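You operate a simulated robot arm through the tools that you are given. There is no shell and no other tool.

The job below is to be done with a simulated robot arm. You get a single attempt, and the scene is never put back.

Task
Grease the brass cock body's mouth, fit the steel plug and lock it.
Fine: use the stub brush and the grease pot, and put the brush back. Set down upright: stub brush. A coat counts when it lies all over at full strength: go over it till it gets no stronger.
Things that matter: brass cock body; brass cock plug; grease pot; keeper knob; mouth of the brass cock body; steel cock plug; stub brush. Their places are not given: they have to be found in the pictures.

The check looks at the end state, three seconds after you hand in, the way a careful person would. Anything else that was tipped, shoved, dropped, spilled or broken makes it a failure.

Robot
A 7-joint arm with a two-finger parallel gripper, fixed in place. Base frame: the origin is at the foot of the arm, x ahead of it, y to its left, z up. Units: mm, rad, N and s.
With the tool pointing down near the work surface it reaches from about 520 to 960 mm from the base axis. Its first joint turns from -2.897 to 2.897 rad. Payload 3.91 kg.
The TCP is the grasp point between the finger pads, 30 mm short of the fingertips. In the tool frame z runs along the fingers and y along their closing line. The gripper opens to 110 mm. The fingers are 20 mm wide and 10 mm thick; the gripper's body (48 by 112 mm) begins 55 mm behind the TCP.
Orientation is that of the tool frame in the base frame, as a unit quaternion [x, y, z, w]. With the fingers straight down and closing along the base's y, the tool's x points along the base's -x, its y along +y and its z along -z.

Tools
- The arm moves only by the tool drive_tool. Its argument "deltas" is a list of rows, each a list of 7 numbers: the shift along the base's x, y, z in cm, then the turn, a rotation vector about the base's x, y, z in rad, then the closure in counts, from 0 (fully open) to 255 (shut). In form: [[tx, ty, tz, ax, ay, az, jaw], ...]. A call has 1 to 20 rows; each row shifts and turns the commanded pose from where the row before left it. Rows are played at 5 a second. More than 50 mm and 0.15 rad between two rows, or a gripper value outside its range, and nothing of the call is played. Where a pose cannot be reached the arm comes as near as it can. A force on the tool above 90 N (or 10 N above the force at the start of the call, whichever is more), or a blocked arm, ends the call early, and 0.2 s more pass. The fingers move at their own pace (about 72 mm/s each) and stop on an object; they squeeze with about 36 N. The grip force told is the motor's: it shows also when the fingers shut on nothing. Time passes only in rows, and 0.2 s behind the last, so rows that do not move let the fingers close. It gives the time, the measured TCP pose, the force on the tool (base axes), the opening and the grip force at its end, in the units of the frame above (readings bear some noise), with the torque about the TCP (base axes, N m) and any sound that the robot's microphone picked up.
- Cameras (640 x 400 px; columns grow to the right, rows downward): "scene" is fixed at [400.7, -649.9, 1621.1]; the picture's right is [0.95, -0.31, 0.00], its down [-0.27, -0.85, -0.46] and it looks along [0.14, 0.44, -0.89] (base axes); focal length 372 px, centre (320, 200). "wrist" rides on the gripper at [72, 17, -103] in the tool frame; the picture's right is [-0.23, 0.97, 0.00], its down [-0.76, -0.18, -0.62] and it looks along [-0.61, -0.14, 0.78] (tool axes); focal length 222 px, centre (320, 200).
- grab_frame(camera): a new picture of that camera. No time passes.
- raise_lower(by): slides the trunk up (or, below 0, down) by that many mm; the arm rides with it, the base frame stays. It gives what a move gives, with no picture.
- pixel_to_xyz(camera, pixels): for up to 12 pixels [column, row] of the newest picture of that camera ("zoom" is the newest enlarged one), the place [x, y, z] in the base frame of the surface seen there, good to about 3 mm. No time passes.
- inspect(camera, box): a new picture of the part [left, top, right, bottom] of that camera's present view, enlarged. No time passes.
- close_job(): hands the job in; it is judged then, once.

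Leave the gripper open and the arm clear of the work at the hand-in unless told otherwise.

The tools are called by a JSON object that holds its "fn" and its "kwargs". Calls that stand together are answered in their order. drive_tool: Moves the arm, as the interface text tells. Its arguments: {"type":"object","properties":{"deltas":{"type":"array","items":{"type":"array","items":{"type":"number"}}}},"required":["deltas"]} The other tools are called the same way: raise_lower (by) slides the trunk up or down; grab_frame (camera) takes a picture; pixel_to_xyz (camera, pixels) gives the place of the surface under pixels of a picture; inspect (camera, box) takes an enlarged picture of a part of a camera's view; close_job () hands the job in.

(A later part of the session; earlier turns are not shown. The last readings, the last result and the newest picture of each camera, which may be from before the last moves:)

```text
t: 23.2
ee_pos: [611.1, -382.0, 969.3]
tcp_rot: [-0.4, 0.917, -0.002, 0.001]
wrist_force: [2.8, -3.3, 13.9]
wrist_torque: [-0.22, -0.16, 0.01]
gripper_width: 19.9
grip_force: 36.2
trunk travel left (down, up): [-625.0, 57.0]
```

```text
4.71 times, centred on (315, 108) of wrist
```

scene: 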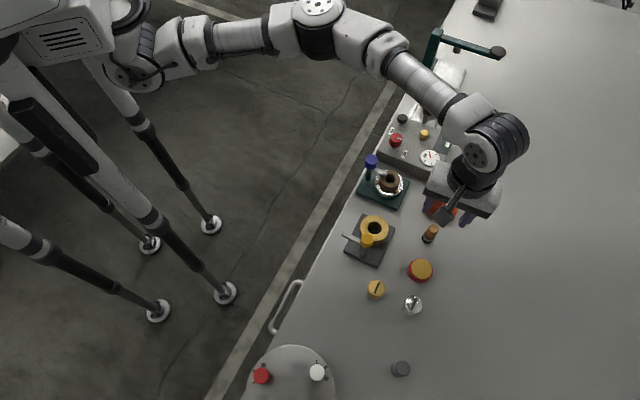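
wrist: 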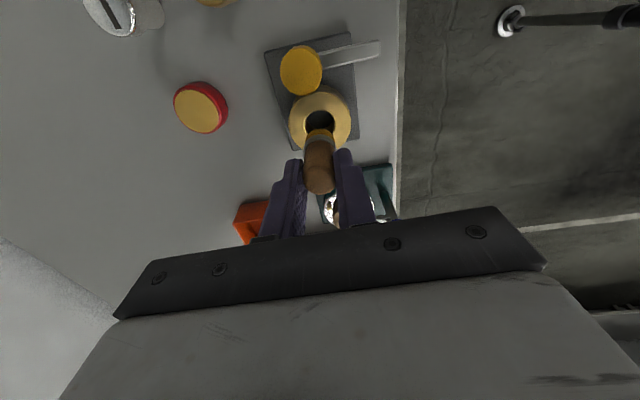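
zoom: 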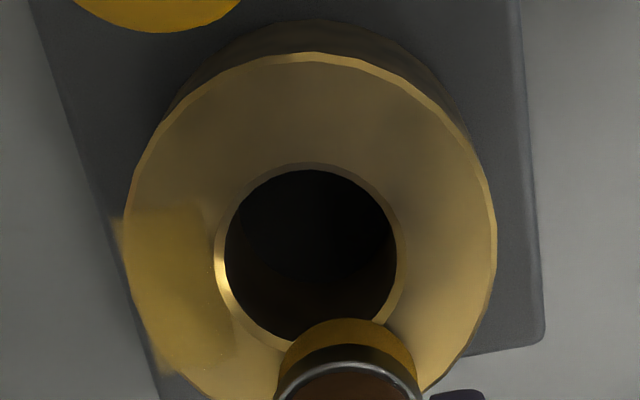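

The coat is drawn in a patch roughly where the brush passed at 300–350° around the ring, and the rest got little or none. I'll try a slower, slightly firmer stroke from 48° to 138° and see how the coat builds.

{"fn": "drive_tool", "kwargs": {"deltas": [[0, 0, -0.1, 0, 0, 0, 255], [-0.236, 0.181, 0, 0, 0, 0, 255], [-0.262, 0.142, 0, 0, 0, 0, 255], [-0.281, 0.0995, 0, 0, 0, 0, 255], [-0.293, 0.054, 0, 0, 0, 0, 255], [-0.298, 0.008, 0, 0, 0, 0, 255], [-0.295, -0.039, 0, 0, 0, 0, 255], [-0.286, -0.085, 0, 0, 0, 0, 255], [-0.269, -0.128, 0, 0, 0, 0, 255], [-0.246, -0.169, 0, 0, 0, 0, 255], [-0.216, -0.205, 0, 0, 0, 0, 255]]}}

{"fn": "inspect", "kwargs": {"camera": "wrist", "box": [240, 60, 400, 200]}}

{"fn": "inspect", "kwargs": {"camera": "scene", "box": [350, 200, 410, 250]}}

```text
t: 25.6
ee_pos: [583.5, -382.9, 966.5]
tcp_rot: [-0.398, 0.918, 0.0, -0.001]
wrist_force: [-0.1, 4.5, 13.3]
wrist_torque: [0.25, 0.08, 0.01]
gripper_width: 19.9
grip_force: 36.0
trunk travel left (down, up): [-625.0, 57.0]
```

```text
2.86 times, centred on (320, 130) of wrist
```

zoom: 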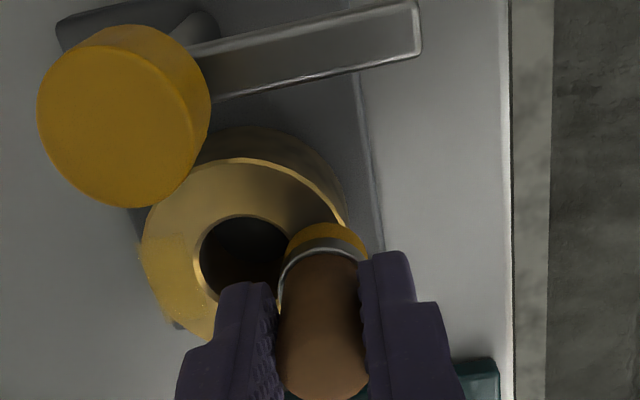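

```text
8.00 times, centred on (380, 225) of scene
```

zoom: 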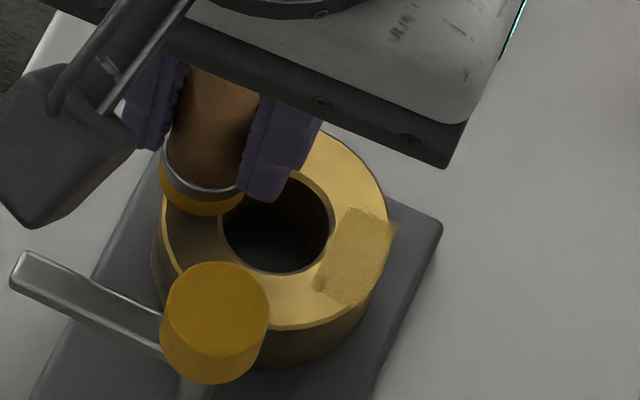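

The patch hasn't grown, although the force showed contact (13 N). I'll lift the brush, back off, and look closely at both the bristles and the ring before going on.

{"fn": "drive_tool", "kwargs": {"deltas": [[0, 0, 2, 0, 0, 0, 255], [0.5, 0.5, 3, 0, 0, 0, 255], [1.5, 1.5, 2, 0, 0, 0, 255], [2, 2, 0, 0, 0, 0, 255], [2, 2, 0, 0, 0, 0, 255], [0, 0, 0, 0, 0, 0, 255]]}}

{"fn": "grab_frame", "kwargs": {"camera": "wrist"}}

{"fn": "inspect", "kwargs": {"camera": "wrist", "box": [270, 90, 370, 200]}}

{"fn": "inspect", "kwargs": {"camera": "scene", "box": [345, 200, 405, 255]}}

```text
t: 27.0
ee_pos: [642.1, -325.7, 1036.3]
tcp_rot: [-0.398, 0.917, 0.0, 0.0]
wrist_force: [0.2, 0.2, -0.1]
wrist_torque: [0.01, -0.01, 0.02]
gripper_width: 19.7
grip_force: 36.2
trunk travel left (down, up): [-625.0, 57.0]
```

```text
taken
```

wrist: 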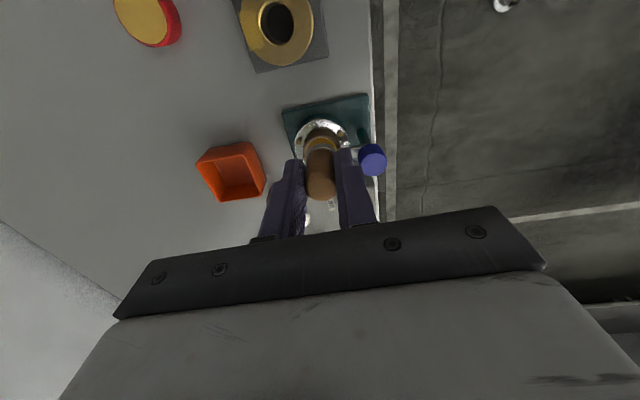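

```text
3.64 times, centred on (320, 145) of wrist
```

zoom: 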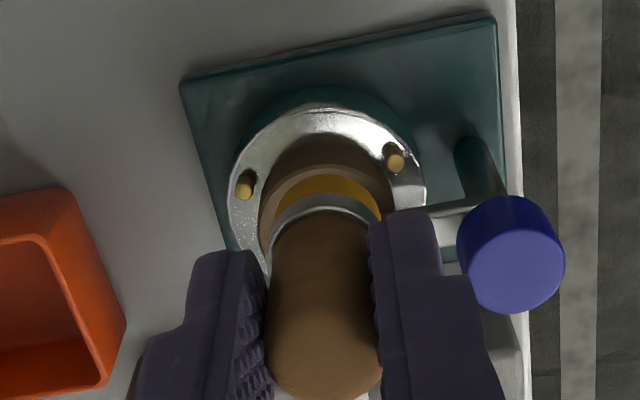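

```text
7.27 times, centred on (375, 228) of scene
```

zoom: 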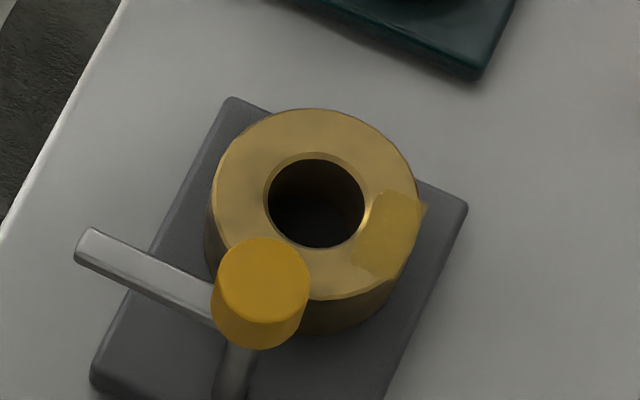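

Two findings: the brush slid up about 3 mm in the grip under load, and the coat patch looks like a rectangular cell, about 23 mm long, on the ring at about −40°. I'll test with back-and-forth scrubbing on the ring at 47°, checking the force first.

{"fn": "drive_tool", "kwargs": {"deltas": [[-1.49, -2.885, 0, 0, 0, 0, 255], [-1.49, -2.885, 0, 0, 0, 0, 255], [0, 0, -4, 0, 0, 0, 255], [0, 0, -2.5, 0, 0, 0, 255], [0, 0, -0.4, 0, 0, 0, 255], [0, 0, 0, 0, 0, 0, 255]]}}

```text
t: 28.4
ee_pos: [614.0, -383.1, 969.3]
tcp_rot: [-0.398, 0.917, -0.001, -0.001]
wrist_force: [-0.4, 0.5, -0.2]
wrist_torque: [0.0, -0.04, 0.01]
gripper_width: 19.8
grip_force: 35.8
trunk travel left (down, up): [-625.0, 57.0]
```

No contact yet at 969. I'll lower in 1 mm steps.

{"fn": "drive_tool", "kwargs": {"deltas": [[0, 0, -0.1, 0, 0, 0, 255], [0, 0, -0.1, 0, 0, 0, 255]]}}

```text
t: 29.0
ee_pos: [614.6, -382.5, 967.4]
tcp_rot: [-0.399, 0.917, -0.001, 0.0]
wrist_force: [0.2, 0.2, 3.7]
wrist_torque: [-0.01, -0.02, -0.01]
gripper_width: 19.7
grip_force: 36.0
trunk travel left (down, up): [-625.0, 57.0]
```

There is 3.7 N of contact. I'll press a little more and scrub tangentially ±12 mm across this part of the ring.

{"fn": "drive_tool", "kwargs": {"deltas": [[0.292, -0.272, -0.08, 0, 0, 0, 255], [0.292, -0.272, 0, 0, 0, 0, 255], [0.292, -0.272, 0, 0, 0, 0, 255], [-0.292, 0.272, 0, 0, 0, 0, 255], [-0.292, 0.272, 0, 0, 0, 0, 255], [-0.292, 0.272, 0, 0, 0, 0, 255], [-0.292, 0.272, 0, 0, 0, 0, 255], [-0.292, 0.272, 0, 0, 0, 0, 255], [-0.292, 0.272, 0, 0, 0, 0, 255], [0.292, -0.272, 0, 0, 0, 0, 255], [0.292, -0.272, 0, 0, 0, 0, 255], [0.292, -0.272, 0, 0, 0, 0, 255]]}}

{"fn": "inspect", "kwargs": {"camera": "wrist", "box": [240, 60, 400, 200]}}

{"fn": "inspect", "kwargs": {"camera": "scene", "box": [345, 200, 405, 255]}}

```text
t: 31.6
ee_pos: [612.2, -381.5, 966.9]
tcp_rot: [-0.398, 0.917, -0.001, 0.0]
wrist_force: [-6.5, 5.7, 21.3]
wrist_torque: [0.26, 0.48, -0.03]
gripper_width: 20.0
grip_force: 35.8
trunk travel left (down, up): [-625.0, 57.0]
```

```text
2.86 times, centred on (320, 130) of wrist
```

zoom: 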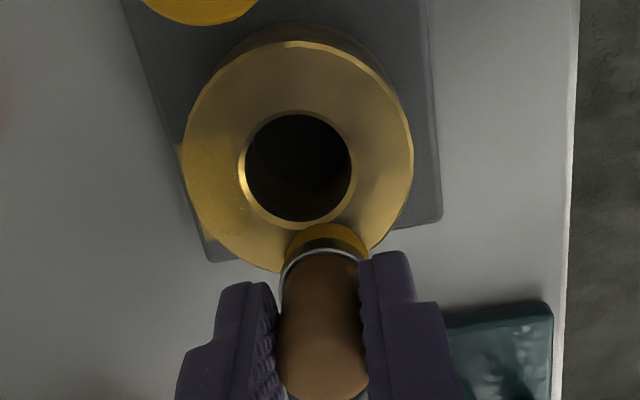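

```text
7.27 times, centred on (375, 228) of scene
```

zoom: 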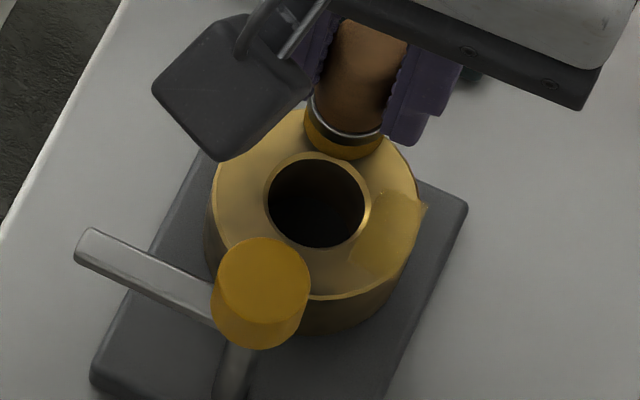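

I see a hint of new coat beside the brush at (388,140) in the scene enlargement. I'll lift and move away to look.

{"fn": "drive_tool", "kwargs": {"deltas": [[0, 0, 2, 0, 0, 0, 255], [2, 2.5, 1, 0, 0, 0, 255], [2.5, 2.5, 0, 0, 0, 0, 255], [0, 0, 0, 0, 0, 0, 255]]}}

{"fn": "inspect", "kwargs": {"camera": "scene", "box": [355, 205, 395, 245]}}

{"fn": "grab_frame", "kwargs": {"camera": "wrist"}}

```text
t: 32.6
ee_pos: [660.5, -335.4, 994.7]
tcp_rot: [-0.398, 0.917, 0.0, 0.0]
wrist_force: [0.3, 0.7, 0.2]
wrist_torque: [-0.01, -0.03, -0.03]
gripper_width: 19.8
grip_force: 36.4
trunk travel left (down, up): [-625.0, 57.0]
```

```text
10.00 times, centred on (375, 225) of scene
```

zoom: 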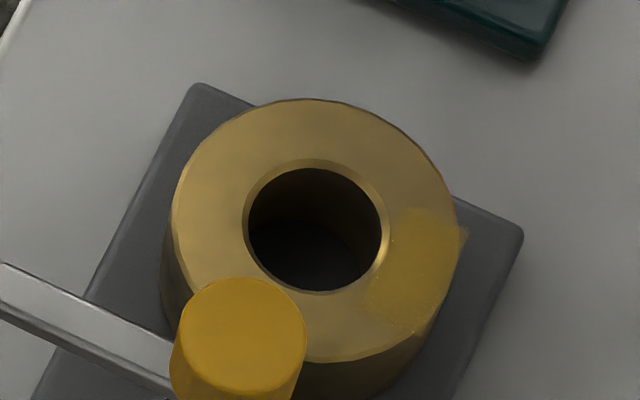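

```text
taken
```

wrist: 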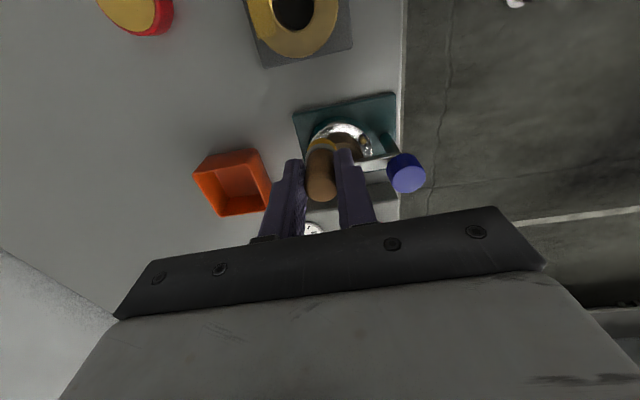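

Still only one coated patch after firm scrubbing at 47°. The most likely reason is that the brush's load was used up on the first patch. I'll go back to the pot and reload with light contact.

{"fn": "drive_tool", "kwargs": {"deltas": [[0.1, -4.16, 0, 0, 0, 0, 255], [0.1, -4.16, 0, 0, 0, 0, 255], [0.1, -4.16, 0, 0, 0, 0, 255], [0.1, -4.16, 0, 0, 0, 0, 255], [0, 0, -2.5, 0, 0, 0, 255], [0, 0, -2.5, 0, 0, 0, 255], [0, 0, -0.4, 0, 0, 0, 255], [0, 0, 0, 0, 0, 0, 255]]}}

{"fn": "inspect", "kwargs": {"camera": "wrist", "box": [270, 90, 370, 200]}}

```text
t: 34.4
ee_pos: [663.1, -496.4, 943.4]
tcp_rot: [-0.398, 0.917, -0.002, -0.001]
wrist_force: [-1.2, -0.3, 7.0]
wrist_torque: [-0.05, 0.12, -0.02]
gripper_width: 20.0
grip_force: 36.7
trunk travel left (down, up): [-625.0, 57.0]
```

```text
3.64 times, centred on (320, 145) of wrist
```

zoom: 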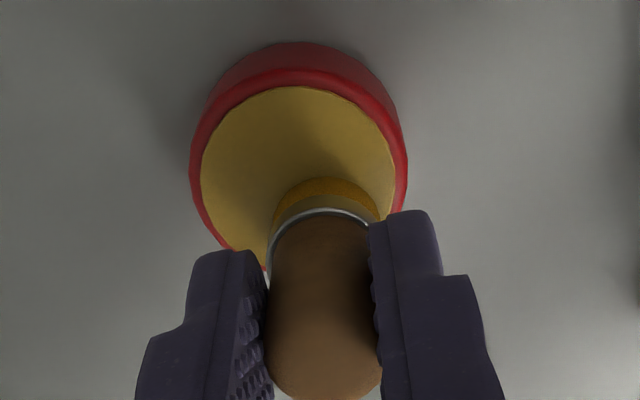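

The brush touches the grease but off-centre. The TCP reads y=-496 and the pot appears shifted toward the picture's upper left. I'll lift and re-measure the pot before loading.

{"fn": "drive_tool", "kwargs": {"deltas": [[0, 0, 2.5, 0, 0, 0, 255], [0, 0, 2.5, 0, 0, 0, 255], [0, 0, 0, 0, 0, 0, 255]]}}

{"fn": "grab_frame", "kwargs": {"camera": "wrist"}}

{"fn": "pixel_to_xyz", "kwargs": {"camera": "wrist", "pixels": [[318, 110], [300, 110], [336, 110], [318, 95], [318, 122]]}}

{"fn": "inspect", "kwargs": {"camera": "scene", "box": [390, 240, 450, 290]}}

```text
t: 35.2
ee_pos: [664.3, -499.4, 992.4]
tcp_rot: [-0.398, 0.917, 0.0, 0.0]
wrist_force: [-0.2, 0.7, -0.2]
wrist_torque: [-0.02, 0.0, -0.02]
gripper_width: 19.9
grip_force: 36.4
trunk travel left (down, up): [-625.0, 57.0]
```

```text
taken
```

wrist: 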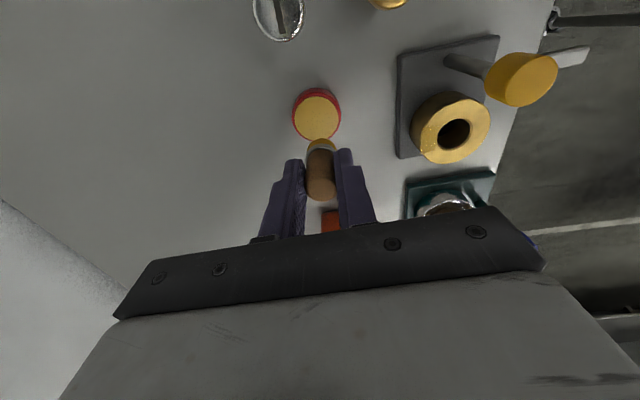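

```text
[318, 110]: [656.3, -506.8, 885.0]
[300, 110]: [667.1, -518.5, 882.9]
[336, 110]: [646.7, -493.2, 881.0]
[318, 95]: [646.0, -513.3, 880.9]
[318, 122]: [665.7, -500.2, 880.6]
```

```text
8.00 times, centred on (420, 265) of scene
```

zoom: 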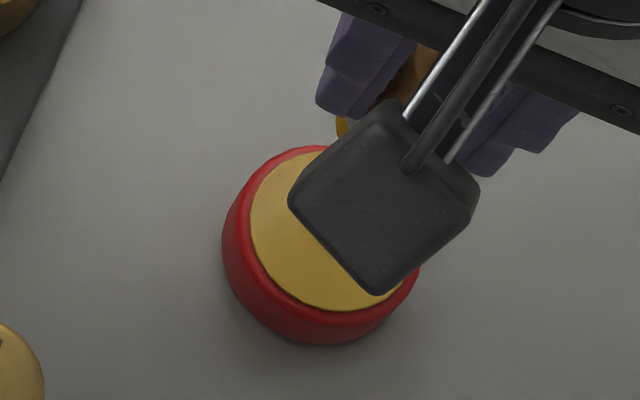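

The scene view shows the pot exactly where it was (centre at about pixel (420,271), as before), so it hasn't been shoved. Its centre is about (663,-503). I'll move over it and press the brush straight down for a moment without side strokes.

{"fn": "drive_tool", "kwargs": {"deltas": [[-0.15, -0.35, 0, 0, 0, 0, 255], [0, 0, -2.5, 0, 0, 0, 255], [0, 0, -2.5, 0, 0, 0, 255], [0, 0, 0, 0, 0, 0, 255], [0, 0, 0, 0, 0, 0, 255], [0, 0, 0, 0, 0, 0, 255], [0, 0, 0, 0, 0, 0, 255]]}}

{"fn": "inspect", "kwargs": {"camera": "wrist", "box": [270, 90, 370, 200]}}

```text
t: 36.8
ee_pos: [662.0, -503.5, 942.3]
tcp_rot: [-0.399, 0.917, -0.002, 0.001]
wrist_force: [2.7, -1.0, 17.1]
wrist_torque: [-0.08, -0.09, 0.03]
gripper_width: 19.9
grip_force: 36.0
trunk travel left (down, up): [-625.0, 57.0]
```

```text
3.64 times, centred on (320, 145) of wrist
```

zoom: 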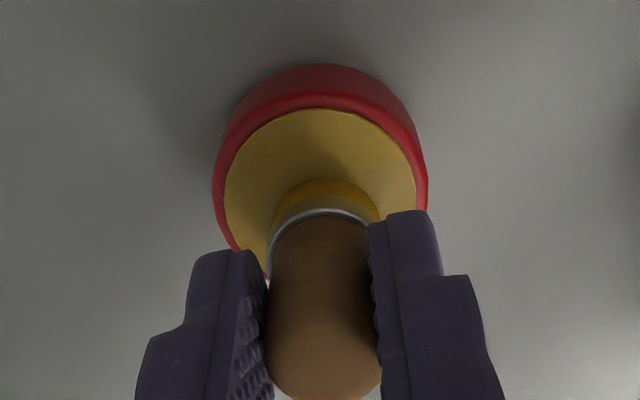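

The brush is loaded with 17 N straight contact. I'll lift, carry it back over the ring at 47°, and lower to just above contact.

{"fn": "drive_tool", "kwargs": {"deltas": [[0, 0, 3, 0, 0, 0, 255], [0, 0, 3, 0, 0, 0, 255], [-1.66, 4.0, 0, 0, 0, 0, 255], [-1.66, 4.0, 0, 0, 0, 0, 255], [-1.66, 4.0, 0, 0, 0, 0, 255], [0, 0, -2.3, 0, 0, 0, 255], [0, 0, -0.9, 0, 0, 0, 255], [0, 0, -0.2, 0, 0, 0, 255], [0, 0, 0, 0, 0, 0, 255]]}}

{"fn": "inspect", "kwargs": {"camera": "wrist", "box": [240, 60, 400, 200]}}

```text
t: 38.8
ee_pos: [612.3, -381.7, 965.9]
tcp_rot: [-0.399, 0.917, 0.0, 0.0]
wrist_force: [-0.4, -0.1, -0.9]
wrist_torque: [-0.01, -0.03, 0.0]
gripper_width: 20.1
grip_force: 35.8
trunk travel left (down, up): [-625.0, 57.0]
```

```text
2.86 times, centred on (320, 130) of wrist
```

zoom: 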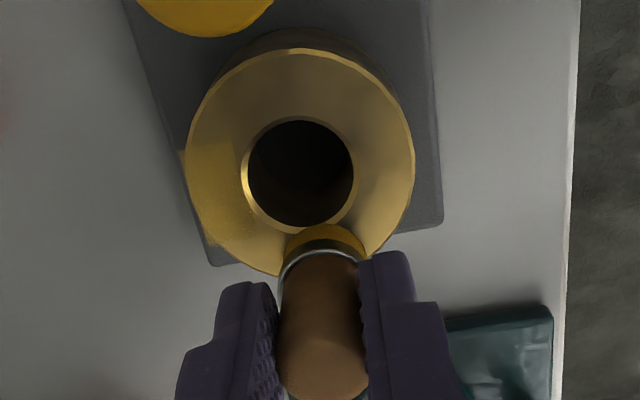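

There is no contact yet at 966. I'll lower in small steps.

{"fn": "drive_tool", "kwargs": {"deltas": [[0, 0, -0.15, 0, 0, 0, 255], [0, 0, -0.1, 0, 0, 0, 255], [0, 0, 0, 0, 0, 0, 255]]}}

```text
t: 39.6
ee_pos: [612.4, -383.3, 966.7]
tcp_rot: [-0.398, 0.918, -0.001, 0.001]
wrist_force: [-2.2, 1.5, 16.2]
wrist_torque: [0.12, 0.17, -0.03]
gripper_width: 19.8
grip_force: 36.3
trunk travel left (down, up): [-625.0, 57.0]
```

Contact is 16 N. I'll scrub slowly ±6 mm tangentially here, then lift off sideways and look.

{"fn": "drive_tool", "kwargs": {"deltas": [[0.219, -0.204, 0, 0, 0, 0, 255], [0.219, -0.204, 0, 0, 0, 0, 255], [-0.219, 0.204, 0, 0, 0, 0, 255], [-0.219, 0.204, 0, 0, 0, 0, 255], [-0.219, 0.204, 0, 0, 0, 0, 255], [-0.219, 0.204, 0, 0, 0, 0, 255], [0.219, -0.204, 0, 0, 0, 0, 255], [0.219, -0.204, 0, 0, 0, 0, 255]]}}

{"fn": "drive_tool", "kwargs": {"deltas": [[0, 0, 2, 0, 0, 0, 255], [2, 2.5, 1, 0, 0, 0, 255], [2.5, 2.5, 0, 0, 0, 0, 255], [0, 0, 0, 0, 0, 0, 255]]}}

{"fn": "inspect", "kwargs": {"camera": "scene", "box": [355, 205, 395, 245]}}

{"fn": "inspect", "kwargs": {"camera": "wrist", "box": [220, 0, 380, 100]}}

```text
t: 41.4
ee_pos: [612.6, -381.3, 965.9]
tcp_rot: [-0.398, 0.917, 0.001, 0.0]
wrist_force: [-4.8, 2.9, 10.8]
wrist_torque: [0.18, 0.26, 0.03]
gripper_width: 19.8
grip_force: 36.0
trunk travel left (down, up): [-625.0, 57.0]
```

```text
t: 42.4
ee_pos: [655.7, -328.8, 993.9]
tcp_rot: [-0.398, 0.918, 0.0, 0.0]
wrist_force: [-0.7, -0.2, -0.2]
wrist_torque: [-0.01, -0.01, 0.03]
gripper_width: 19.9
grip_force: 35.7
trunk travel left (down, up): [-625.0, 57.0]
```

```text
10.00 times, centred on (375, 225) of scene
```

zoom: 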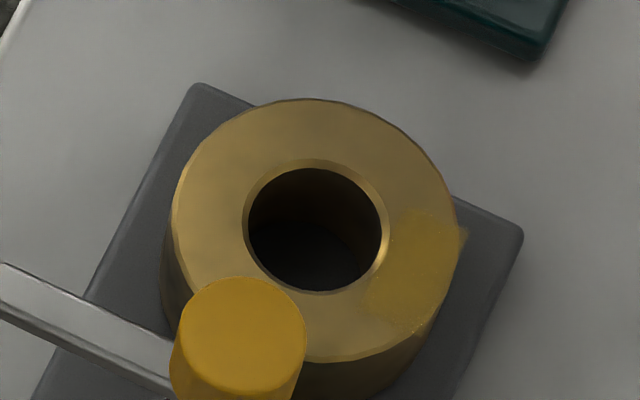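

```text
4.00 times, centred on (300, 50) of wrist
```

zoom: 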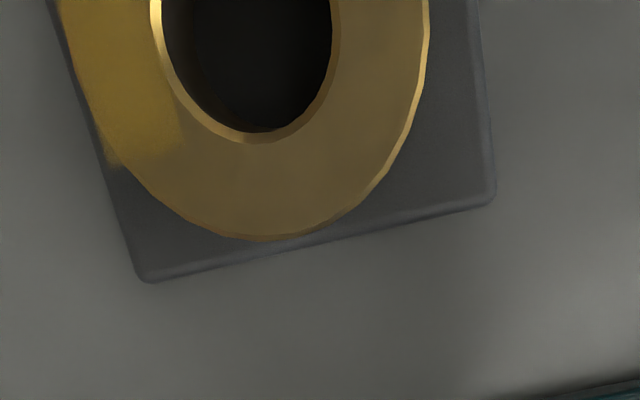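

The coat shows only on that one rectangular area, and it looks a little stronger now. I'll zoom in strongly on the ring to see whether there are faint cells elsewhere.

{"fn": "inspect", "kwargs": {"camera": "scene", "box": [358, 212, 392, 240]}}

{"fn": "inspect", "kwargs": {"camera": "scene", "box": [376, 222, 392, 240]}}

{"fn": "inspect", "kwargs": {"camera": "wrist", "box": [220, 0, 300, 50]}}

```text
14.29 times, centred on (375, 226) of scene
```

zoom: 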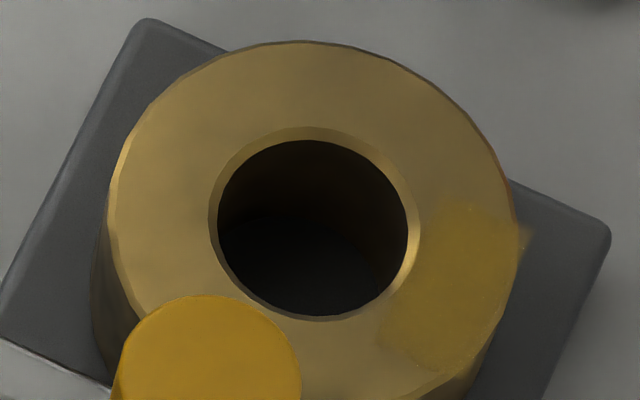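

```text
16.00 times, centred on (384, 231) of scene
```

zoom: 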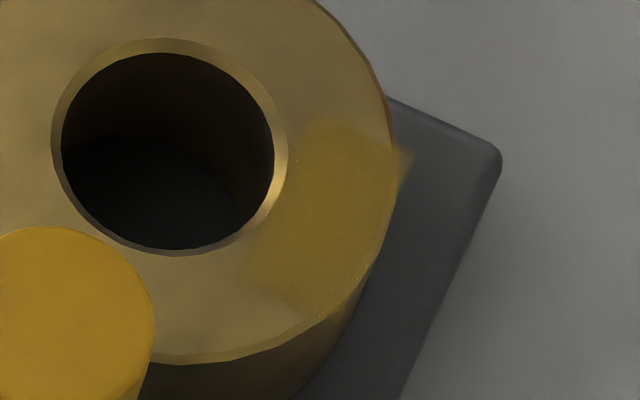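

```text
8.00 times, centred on (260, 25) of wrist
```

zoom: 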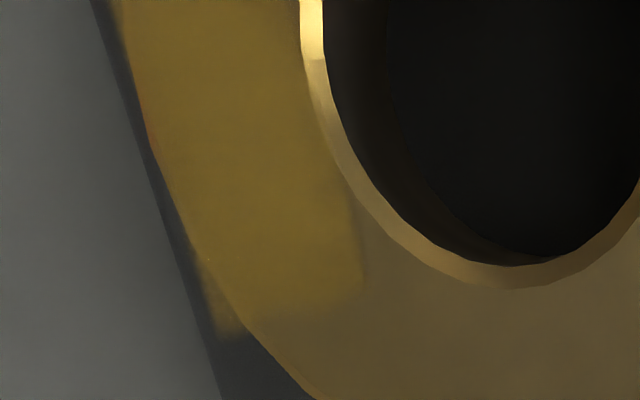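

The coat lies in a sharp-edged rectangle of about 24 × 12 mm on the ring face, centred near (616,-412). Scrubbing elsewhere laid nothing, so this looks like the mouth area that takes grease. I'll place the loaded brush on it and find light contact.

{"fn": "drive_tool", "kwargs": {"deltas": [[-2.01, -4.11, 0, 0, 0, 0, 255], [-2.01, -4.11, 0, 0, 0, 0, 255], [0, 0, -2.7, 0, 0, 0, 255], [0, 0, -0.15, 0, 0, 0, 255], [0, 0, -0.1, 0, 0, 0, 255], [0, 0, 0, 0, 0, 0, 255]]}}

{"fn": "inspect", "kwargs": {"camera": "wrist", "box": [240, 60, 400, 200]}}

```text
t: 43.8
ee_pos: [616.8, -413.5, 966.8]
tcp_rot: [-0.398, 0.917, -0.002, 0.001]
wrist_force: [2.5, -2.7, 9.8]
wrist_torque: [-0.17, -0.15, 0.02]
gripper_width: 19.9
grip_force: 35.6
trunk travel left (down, up): [-625.0, 57.0]
```

```text
2.86 times, centred on (320, 130) of wrist
```

zoom: 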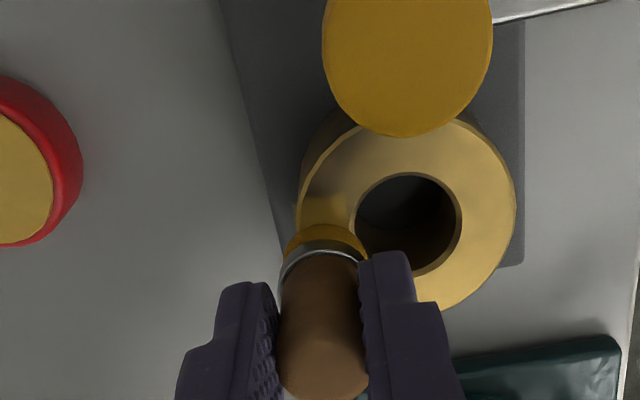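

Contact is 10 N on the patch. I'll scrub lengthwise along it, ±8 mm (the brush adds 10 mm at each end), several passes.

{"fn": "drive_tool", "kwargs": {"deltas": [[0.272, 0.296, 0, 0, 0, 0, 255], [0.272, 0.296, 0, 0, 0, 0, 255], [-0.272, -0.296, 0, 0, 0, 0, 255], [-0.272, -0.296, 0, 0, 0, 0, 255], [-0.272, -0.296, 0, 0, 0, 0, 255], [-0.272, -0.296, 0, 0, 0, 0, 255], [0.272, 0.296, 0, 0, 0, 0, 255], [0.272, 0.296, 0, 0, 0, 0, 255], [0.272, 0.296, 0, 0, 0, 0, 255], [0.272, 0.296, 0, 0, 0, 0, 255], [-0.272, -0.296, 0, 0, 0, 0, 255], [-0.272, -0.296, 0, 0, 0, 0, 255], [-0.272, -0.296, 0, 0, 0, 0, 255], [-0.272, -0.296, 0, 0, 0, 0, 255], [0.272, 0.296, 0, 0, 0, 0, 255], [0.272, 0.296, 0, 0, 0, 0, 255], [0.272, 0.296, 0, 0, 0, 0, 255], [0.272, 0.296, 0, 0, 0, 0, 255], [-0.272, -0.296, 0, 0, 0, 0, 255], [-0.272, -0.296, 0, 0, 0, 0, 255]]}}

{"fn": "drive_tool", "kwargs": {"deltas": [[0, 0, 2, 0, 0, 0, 255], [2, 4, 1, 0, 0, 0, 255], [2, 4, 0, 0, 0, 0, 255], [0, 0, 0, 0, 0, 0, 255]]}}

{"fn": "inspect", "kwargs": {"camera": "scene", "box": [358, 212, 392, 240]}}

{"fn": "inspect", "kwargs": {"camera": "wrist", "box": [220, 0, 380, 100]}}

```text
t: 48.0
ee_pos: [617.7, -413.7, 966.0]
tcp_rot: [-0.399, 0.917, -0.001, 0.0]
wrist_force: [2.0, 2.2, 9.1]
wrist_torque: [0.13, -0.16, -0.02]
gripper_width: 19.8
grip_force: 36.1
trunk travel left (down, up): [-625.0, 57.0]
```

```text
t: 49.0
ee_pos: [656.2, -333.3, 997.3]
tcp_rot: [-0.398, 0.917, 0.0, 0.0]
wrist_force: [0.3, -0.7, -0.3]
wrist_torque: [-0.02, -0.04, 0.02]
gripper_width: 19.6
grip_force: 36.0
trunk travel left (down, up): [-625.0, 57.0]
```

```text
14.29 times, centred on (375, 226) of scene
```

zoom: 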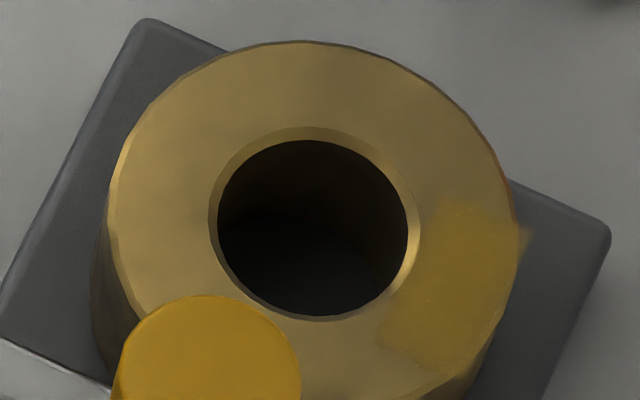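

```text
4.00 times, centred on (300, 50) of wrist
```

zoom: 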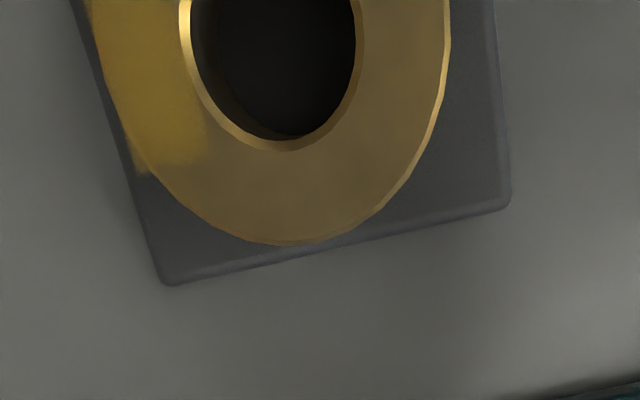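

The rectangle's extent hasn't changed, and the coat now looks even along it. To be sure it's at full strength, I'll reload the brush and go over it again with a slight spread sideways, then compare.

{"fn": "drive_tool", "kwargs": {"deltas": [[0.157, -4.24, 0, 0, 0, 0, 255], [0.157, -4.24, 0, 0, 0, 0, 255], [0.157, -4.24, 0, 0, 0, 0, 255], [0.157, -4.24, 0, 0, 0, 0, 255], [0, 0, -2.5, 0, 0, 0, 255], [0, 0, -2.5, 0, 0, 0, 255], [0, 0, -0.3, 0, 0, 0, 255], [0, 0, -0.1, 0, 0, 0, 255], [0, 0, 0, 0, 0, 0, 255], [0, 0, 0, 0, 0, 0, 255], [0, 0, 0, 0, 0, 0, 255]]}}

{"fn": "inspect", "kwargs": {"camera": "wrist", "box": [270, 90, 370, 200]}}

```text
t: 51.4
ee_pos: [663.5, -504.4, 943.8]
tcp_rot: [-0.399, 0.917, -0.001, 0.001]
wrist_force: [5.2, -1.5, 15.7]
wrist_torque: [-0.11, -0.27, 0.03]
gripper_width: 19.7
grip_force: 35.9
trunk travel left (down, up): [-625.0, 57.0]
```

```text
3.64 times, centred on (320, 145) of wrist
```

zoom: 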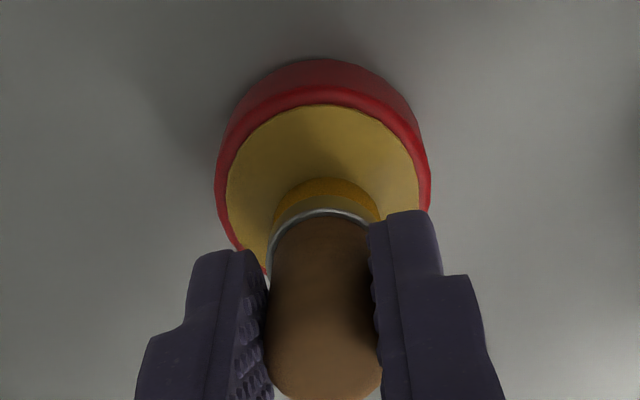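

Reloaded at 16 N. Now back to the patch for more lengthwise passes.

{"fn": "drive_tool", "kwargs": {"deltas": [[0, 0, 2.7, 0, 0, 0, 255], [0, 0, 2.7, 0, 0, 0, 255], [-1.55, 3.05, 0, 0, 0, 0, 255], [-1.55, 3.05, 0, 0, 0, 0, 255], [-1.55, 3.05, 0, 0, 0, 0, 255], [0, 0, -2.75, 0, 0, 0, 255], [0, 0, -0.15, 0, 0, 0, 255], [0, 0, -0.1, 0, 0, 0, 255], [0.272, 0.296, 0, 0, 0, 0, 255], [0.272, 0.296, 0, 0, 0, 0, 255], [-0.272, -0.296, 0, 0, 0, 0, 255], [-0.272, -0.296, 0, 0, 0, 0, 255], [-0.272, -0.296, 0, 0, 0, 0, 255], [-0.272, -0.296, 0, 0, 0, 0, 255], [0.272, 0.296, 0, 0, 0, 0, 255], [0.272, 0.296, 0, 0, 0, 0, 255], [0.272, 0.296, 0, 0, 0, 0, 255], [0.272, 0.296, 0, 0, 0, 0, 255], [-0.272, -0.296, 0, 0, 0, 0, 255], [-0.272, -0.296, 0, 0, 0, 0, 255]]}}

{"fn": "drive_tool", "kwargs": {"deltas": [[0.22, -0.2, 0, 0, 0, 0, 255], [0.272, 0.296, 0, 0, 0, 0, 255], [0.272, 0.296, 0, 0, 0, 0, 255], [-0.272, -0.296, 0, 0, 0, 0, 255], [-0.272, -0.296, 0, 0, 0, 0, 255], [-0.272, -0.296, 0, 0, 0, 0, 255], [-0.272, -0.296, 0, 0, 0, 0, 255], [-0.44, 0.4, 0, 0, 0, 0, 255], [0.272, 0.296, 0, 0, 0, 0, 255], [0.272, 0.296, 0, 0, 0, 0, 255], [0.272, 0.296, 0, 0, 0, 0, 255], [0.272, 0.296, 0, 0, 0, 0, 255], [-0.272, -0.296, 0, 0, 0, 0, 255], [-0.272, -0.296, 0, 0, 0, 0, 255], [0.22, -0.2, 0, 0, 0, 0, 255]]}}

{"fn": "drive_tool", "kwargs": {"deltas": [[0, 0, 2, 0, 0, 0, 255], [2, 4, 1, 0, 0, 0, 255], [2, 4, 0, 0, 0, 0, 255], [0, 0, 0, 0, 0, 0, 255]]}}

{"fn": "inspect", "kwargs": {"camera": "scene", "box": [358, 212, 392, 240]}}

{"fn": "inspect", "kwargs": {"camera": "wrist", "box": [220, 0, 380, 100]}}

```text
t: 55.6
ee_pos: [618.1, -412.0, 965.7]
tcp_rot: [-0.398, 0.917, 0.0, 0.0]
wrist_force: [1.8, 2.0, 6.7]
wrist_torque: [0.16, -0.05, 0.03]
gripper_width: 20.0
grip_force: 36.1
trunk travel left (down, up): [-625.0, 57.0]
```

```text
t: 58.8
ee_pos: [614.8, -411.5, 965.2]
tcp_rot: [-0.397, 0.918, 0.0, 0.0]
wrist_force: [-1.4, 5.4, 13.7]
wrist_torque: [0.23, 0.17, 0.02]
gripper_width: 20.0
grip_force: 35.7
trunk travel left (down, up): [-625.0, 57.0]
```

```text
t: 59.8
ee_pos: [654.4, -334.2, 994.1]
tcp_rot: [-0.398, 0.917, 0.0, 0.001]
wrist_force: [0.1, -0.6, -1.4]
wrist_torque: [-0.01, -0.05, -0.01]
gripper_width: 19.9
grip_force: 35.8
trunk travel left (down, up): [-625.0, 57.0]
```

```text
14.29 times, centred on (375, 226) of scene
```

zoom: 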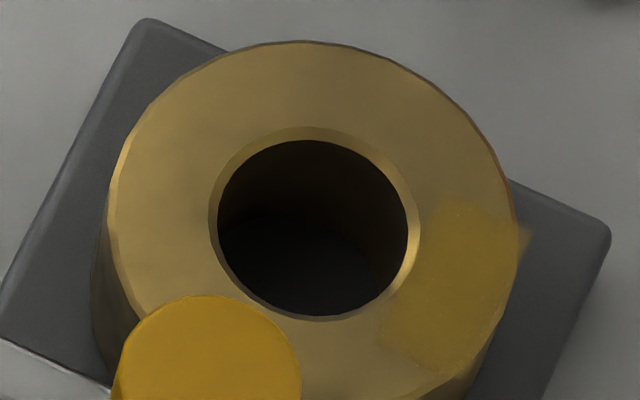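

```text
4.00 times, centred on (300, 50) of wrist
```

zoom: 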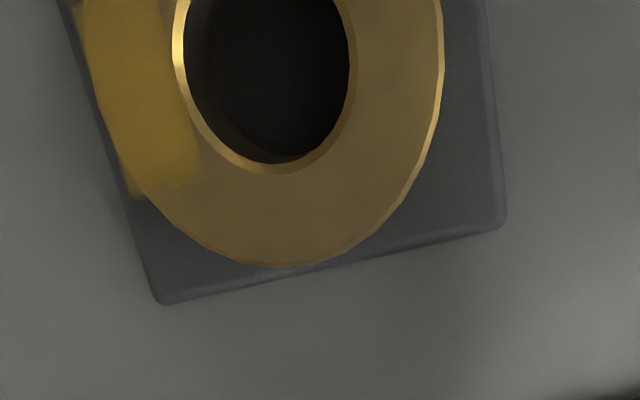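

The coat looks the same as before, so it seems to have reached its limit. I'll zoom further into the patch to check that it's even from end to end, including the corner nearest the knob.

{"fn": "inspect", "kwargs": {"camera": "scene", "box": [376, 224, 388, 240]}}

{"fn": "inspect", "kwargs": {"camera": "scene", "box": [366, 226, 392, 242]}}

```text
16.00 times, centred on (382, 232) of scene
```

zoom: 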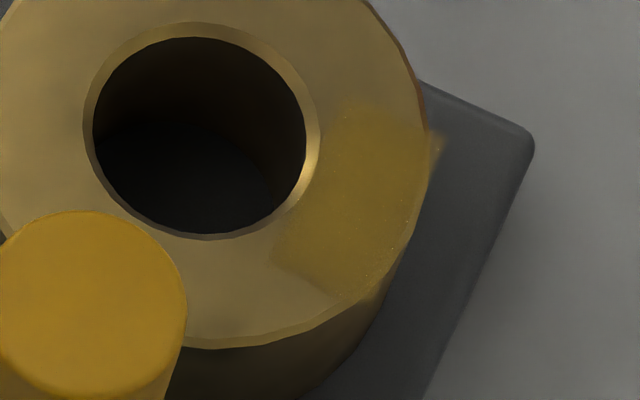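

```text
16.00 times, centred on (379, 234) of scene
```

zoom: 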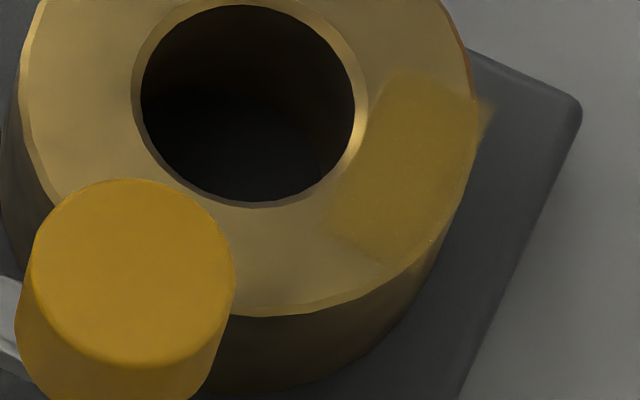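

The coat is even over the whole rectangle. As a check that nothing inside the bore also takes grease, I'll lower the brush carefully into the bore's opening, sweep its wall lightly, and look afterwards.

{"fn": "drive_tool", "kwargs": {"deltas": [[-2.74, -3.165, 0, 0, 0, 0, 255], [-2.74, -3.165, 0, 0, 0, 0, 255], [0, 0, -2.0, 0, 0, 0, 255], [0, 0, 0, 0, 0, 0, 255]]}}

{"fn": "inspect", "kwargs": {"camera": "wrist", "box": [240, 60, 400, 200]}}

```text
t: 60.8
ee_pos: [601.1, -395.1, 976.6]
tcp_rot: [-0.399, 0.917, 0.0, 0.0]
wrist_force: [0.6, -0.2, 0.2]
wrist_torque: [0.01, -0.02, 0.04]
gripper_width: 19.7
grip_force: 36.5
trunk travel left (down, up): [-625.0, 57.0]
```

```text
2.86 times, centred on (320, 130) of wrist
```

zoom: 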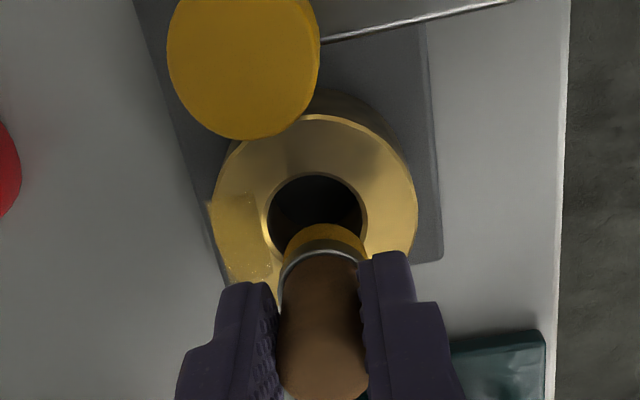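

The bore's centre works out at (600,-397.4). I'll shift there, lower 15 mm into the bore and sweep a small circle.

{"fn": "drive_tool", "kwargs": {"deltas": [[-0.11, -0.23, -0.5, 0, 0, 0, 255], [0, 0, -1.0, 0, 0, 0, 255], [0, 0, -1.0, 0, 0, 0, 255], [0, 0, 0, 0, 0, 0, 255], [0.4, 0, 0, 0, 0, 0, 255], [-0.12, 0.28, 0, 0, 0, 0, 255], [-0.28, 0.12, 0, 0, 0, 0, 255], [-0.28, -0.12, 0, 0, 0, 0, 255], [-0.12, -0.28, 0, 0, 0, 0, 255], [0.12, -0.28, 0, 0, 0, 0, 255], [0.28, -0.12, 0, 0, 0, 0, 255], [0.28, 0.12, 0, 0, 0, 0, 255], [0.12, 0.28, 0, 0, 0, 0, 255], [-0.4, 0, 0, 0, 0, 0, 255]]}}

{"fn": "drive_tool", "kwargs": {"deltas": [[0, 0, 2.5, 0, 0, 0, 255], [0, 0, 2.5, 0, 0, 0, 255], [2.5, 3, 0, 0, 0, 0, 255], [3, 3, 0, 0, 0, 0, 255], [0, 0, 0, 0, 0, 0, 255]]}}

{"fn": "inspect", "kwargs": {"camera": "scene", "box": [358, 212, 392, 240]}}

{"fn": "grab_frame", "kwargs": {"camera": "wrist"}}

```text
t: 63.8
ee_pos: [599.1, -399.1, 952.2]
tcp_rot: [-0.398, 0.918, -0.001, 0.0]
wrist_force: [-11.3, -6.2, 12.4]
wrist_torque: [-0.18, 0.35, -0.05]
gripper_width: 20.1
grip_force: 36.2
trunk travel left (down, up): [-625.0, 57.0]
```

```text
t: 65.0
ee_pos: [656.8, -337.3, 1000.1]
tcp_rot: [-0.398, 0.918, 0.0, 0.0]
wrist_force: [-0.4, -0.1, -0.1]
wrist_torque: [0.01, 0.0, 0.01]
gripper_width: 20.0
grip_force: 36.1
trunk travel left (down, up): [-625.0, 57.0]
```

```text
14.29 times, centred on (375, 226) of scene
```

zoom: 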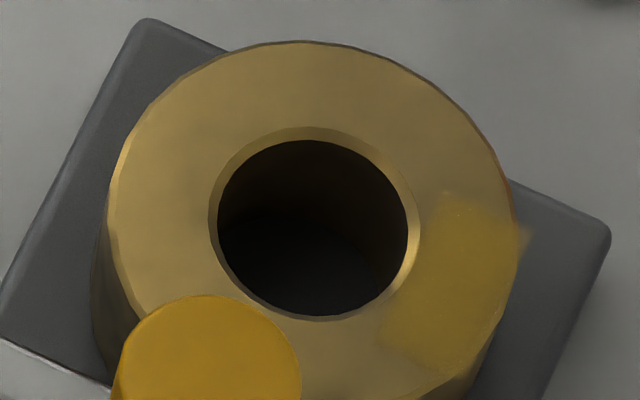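

```text
taken
```

wrist: 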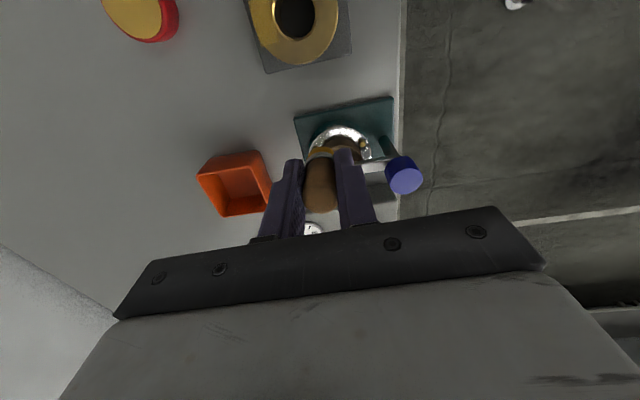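

The patch became slightly fuller at its inner corner, so the inner edge hadn't been quite saturated. The brush also seems to have slid up in the grip again. I'll inspect the brush.

{"fn": "inspect", "kwargs": {"camera": "wrist", "box": [270, 100, 370, 230]}}

{"fn": "inspect", "kwargs": {"camera": "scene", "box": [370, 160, 450, 220]}}

```text
3.08 times, centred on (320, 165) of wrist
```

zoom: 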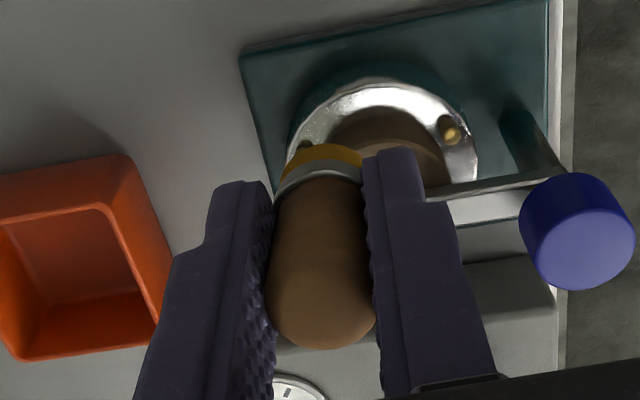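

```text
6.67 times, centred on (410, 190) of scene
```

zoom: 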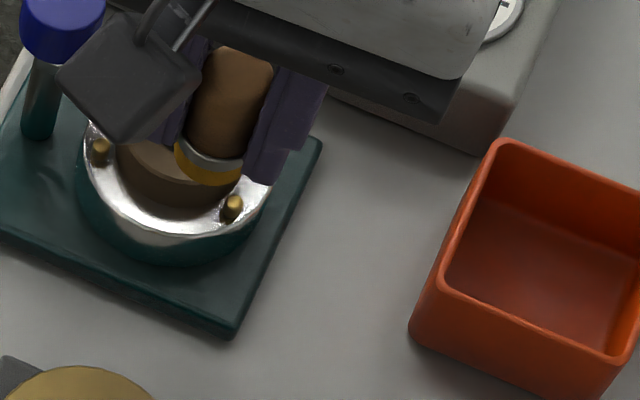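

The brush slid up about 9 mm in the grip and leans slightly. Before more greasing I'll stand it at its original spot, let it straighten, and take a fresh grip at the original height.

{"fn": "drive_tool", "kwargs": {"deltas": [[1.81, -3.37, 0, 0, 0, 0, 255], [1.81, -3.37, 0, 0, 0, 0, 255], [1.81, -3.37, 0, 0, 0, 0, 255], [0, 0, -4, 0, 0, 0, 255], [0, 0, -3.5, 0, 0, 0, 255], [0, 0, -0.7, 0, 0, 0, 255], [0, 0, 0, 0, 0, 0, 255]]}}

{"fn": "inspect", "kwargs": {"camera": "wrist", "box": [270, 100, 370, 230]}}

{"fn": "inspect", "kwargs": {"camera": "scene", "box": [395, 190, 465, 250]}}

```text
t: 66.6
ee_pos: [713.0, -440.3, 915.9]
tcp_rot: [-0.399, 0.917, 0.0, 0.0]
wrist_force: [-0.3, 0.9, -0.5]
wrist_torque: [0.01, 0.0, 0.0]
gripper_width: 19.7
grip_force: 36.0
trunk travel left (down, up): [-625.0, 57.0]
```

```text
3.08 times, centred on (320, 165) of wrist
```

zoom: 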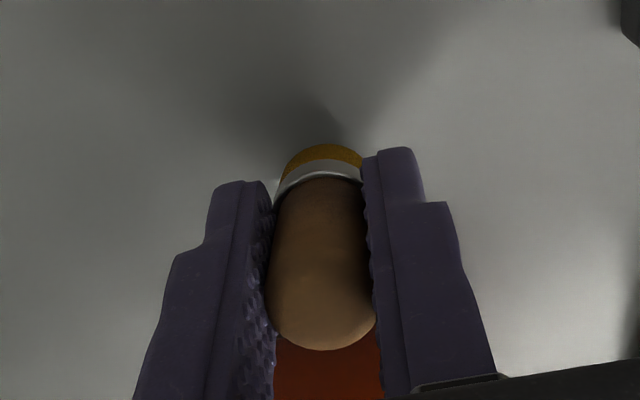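

```text
6.67 times, centred on (430, 220) of scene
```

zoom: 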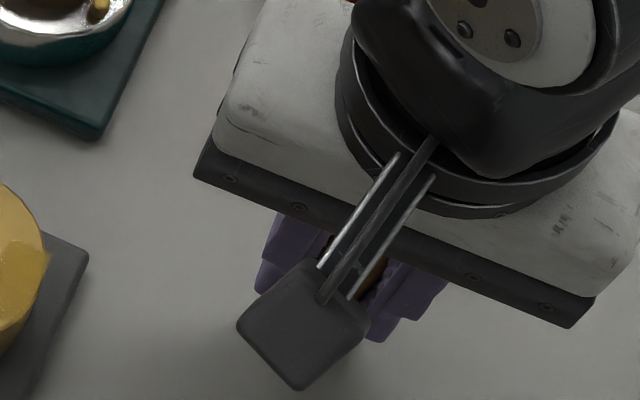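

No contact yet at 916. I'll lower in 2 mm steps until the brush touches the table.

{"fn": "drive_tool", "kwargs": {"deltas": [[0, 0, -0.2, 0, 0, 0, 255], [0, 0, -0.2, 0, 0, 0, 255], [0, 0, 0, 0, 0, 0, 255]]}}

```text
t: 67.4
ee_pos: [712.4, -440.2, 914.2]
tcp_rot: [-0.399, 0.917, -0.001, 0.0]
wrist_force: [-0.2, -0.6, 0.0]
wrist_torque: [0.0, -0.03, 0.02]
gripper_width: 20.2
grip_force: 35.6
trunk travel left (down, up): [-625.0, 57.0]
```

Still free at 914. I'll continue down.

{"fn": "drive_tool", "kwargs": {"deltas": [[0, 0, -0.2, 0, 0, 0, 255], [0, 0, -0.15, 0, 0, 0, 255], [0, 0, 0, 0, 0, 0, 255]]}}

```text
t: 68.2
ee_pos: [711.3, -437.6, 910.7]
tcp_rot: [-0.399, 0.917, 0.0, 0.0]
wrist_force: [-0.3, 0.5, -0.8]
wrist_torque: [0.0, 0.01, 0.01]
gripper_width: 20.0
grip_force: 35.7
trunk travel left (down, up): [-625.0, 57.0]
```

{"fn": "drive_tool", "kwargs": {"deltas": [[0, 0, -0.15, 0, 0, 0, 255], [0, 0, -0.15, 0, 0, 0, 255], [0, 0, 0, 0, 0, 0, 255]]}}

```text
t: 69.0
ee_pos: [710.1, -439.8, 908.6]
tcp_rot: [-0.4, 0.917, -0.001, 0.0]
wrist_force: [-0.4, 0.0, 4.7]
wrist_torque: [0.05, 0.04, -0.01]
gripper_width: 20.1
grip_force: 36.5
trunk travel left (down, up): [-625.0, 57.0]
```

Contact is 4.7 N at 908.6. I'll open a little to about 34 mm, let the brush straighten, rise to 921 and look before re-gripping.

{"fn": "drive_tool", "kwargs": {"deltas": [[0, 0, 0, 0, 0, 0, 200], [0, 0, 0, 0, 0, 0, 176], [0, 0, 0, 0, 0, 0, 176], [0, 0, 0.6, 0, 0, 0, 176], [0, 0, 0.6, 0, 0, 0, 176], [0, 0, 0, 0, 0, 0, 176]]}}

{"fn": "inspect", "kwargs": {"camera": "wrist", "box": [270, 100, 370, 230]}}

```text
t: 70.4
ee_pos: [710.3, -439.8, 919.1]
tcp_rot: [-0.398, 0.917, 0.0, 0.0]
wrist_force: [0.4, 0.6, 0.3]
wrist_torque: [-0.02, 0.02, 0.02]
gripper_width: 34.2
grip_force: 0.1
trunk travel left (down, up): [-625.0, 57.0]
```

```text
3.08 times, centred on (320, 165) of wrist
```

zoom: 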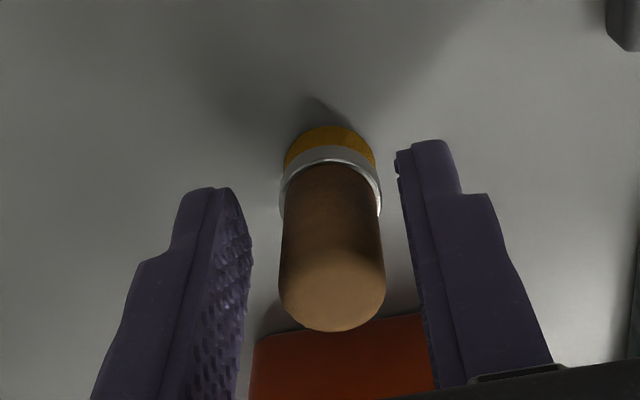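

The brush stands upright, about 4 mm off the finger centre. I'll centre on it and grip again at TCP z≈921.

{"fn": "drive_tool", "kwargs": {"deltas": [[0.14, 0.46, 0.15, 0, 0, 0, 176], [0, 0, 0, 0, 0, 0, 176], [0, 0, 0, 0, 0, 0, 255], [0, 0, 0, 0, 0, 0, 255], [0, 0, 0, 0, 0, 0, 255]]}}

{"fn": "inspect", "kwargs": {"camera": "wrist", "box": [270, 100, 370, 230]}}

```text
t: 71.6
ee_pos: [711.3, -434.7, 920.8]
tcp_rot: [-0.399, 0.917, 0.0, 0.0]
wrist_force: [0.0, -0.1, 0.2]
wrist_torque: [0.01, -0.02, -0.01]
gripper_width: 20.2
grip_force: 36.2
trunk travel left (down, up): [-625.0, 57.0]
```

```text
3.08 times, centred on (320, 165) of wrist
```

zoom: 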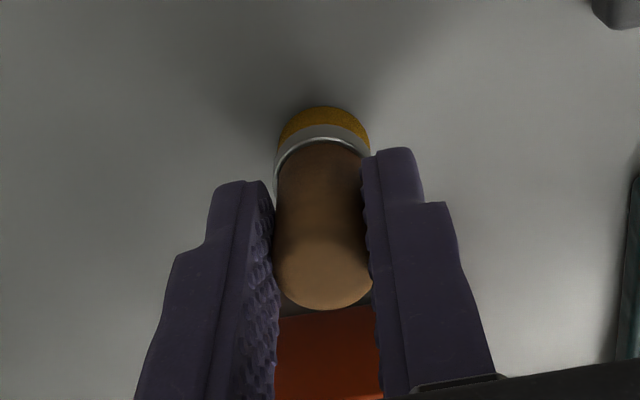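

Good centred grip. Next I'll lift, reload at the pot with gentler contact, and return for passes covering the patch's inner and outer edges.

{"fn": "drive_tool", "kwargs": {"deltas": [[0, 0, 3.5, 0, 0, 0, 255], [0, 0, 4, 0, 0, 0, 255], [-2.42, -3.44, 0, 0, 0, 0, 255], [-2.42, -3.44, 0, 0, 0, 0, 255], [0, 0, -2.6, 0, 0, 0, 255], [0, 0, -2.5, 0, 0, 0, 255], [0, 0, -0.2, 0, 0, 0, 255], [0, 0, -0.1, 0, 0, 0, 255], [0, 0, 0, 0, 0, 0, 255], [0, 0, 0, 0, 0, 0, 255]]}}

{"fn": "inspect", "kwargs": {"camera": "wrist", "box": [270, 90, 370, 200]}}

```text
t: 73.8
ee_pos: [664.1, -502.7, 941.7]
tcp_rot: [-0.398, 0.917, 0.0, 0.0]
wrist_force: [1.4, -0.7, 4.2]
wrist_torque: [-0.01, -0.02, -0.01]
gripper_width: 19.8
grip_force: 36.2
trunk travel left (down, up): [-625.0, 57.0]
```

```text
3.64 times, centred on (320, 145) of wrist
```

zoom: 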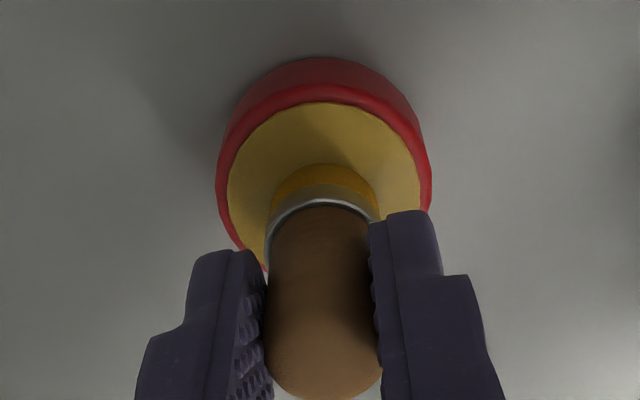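

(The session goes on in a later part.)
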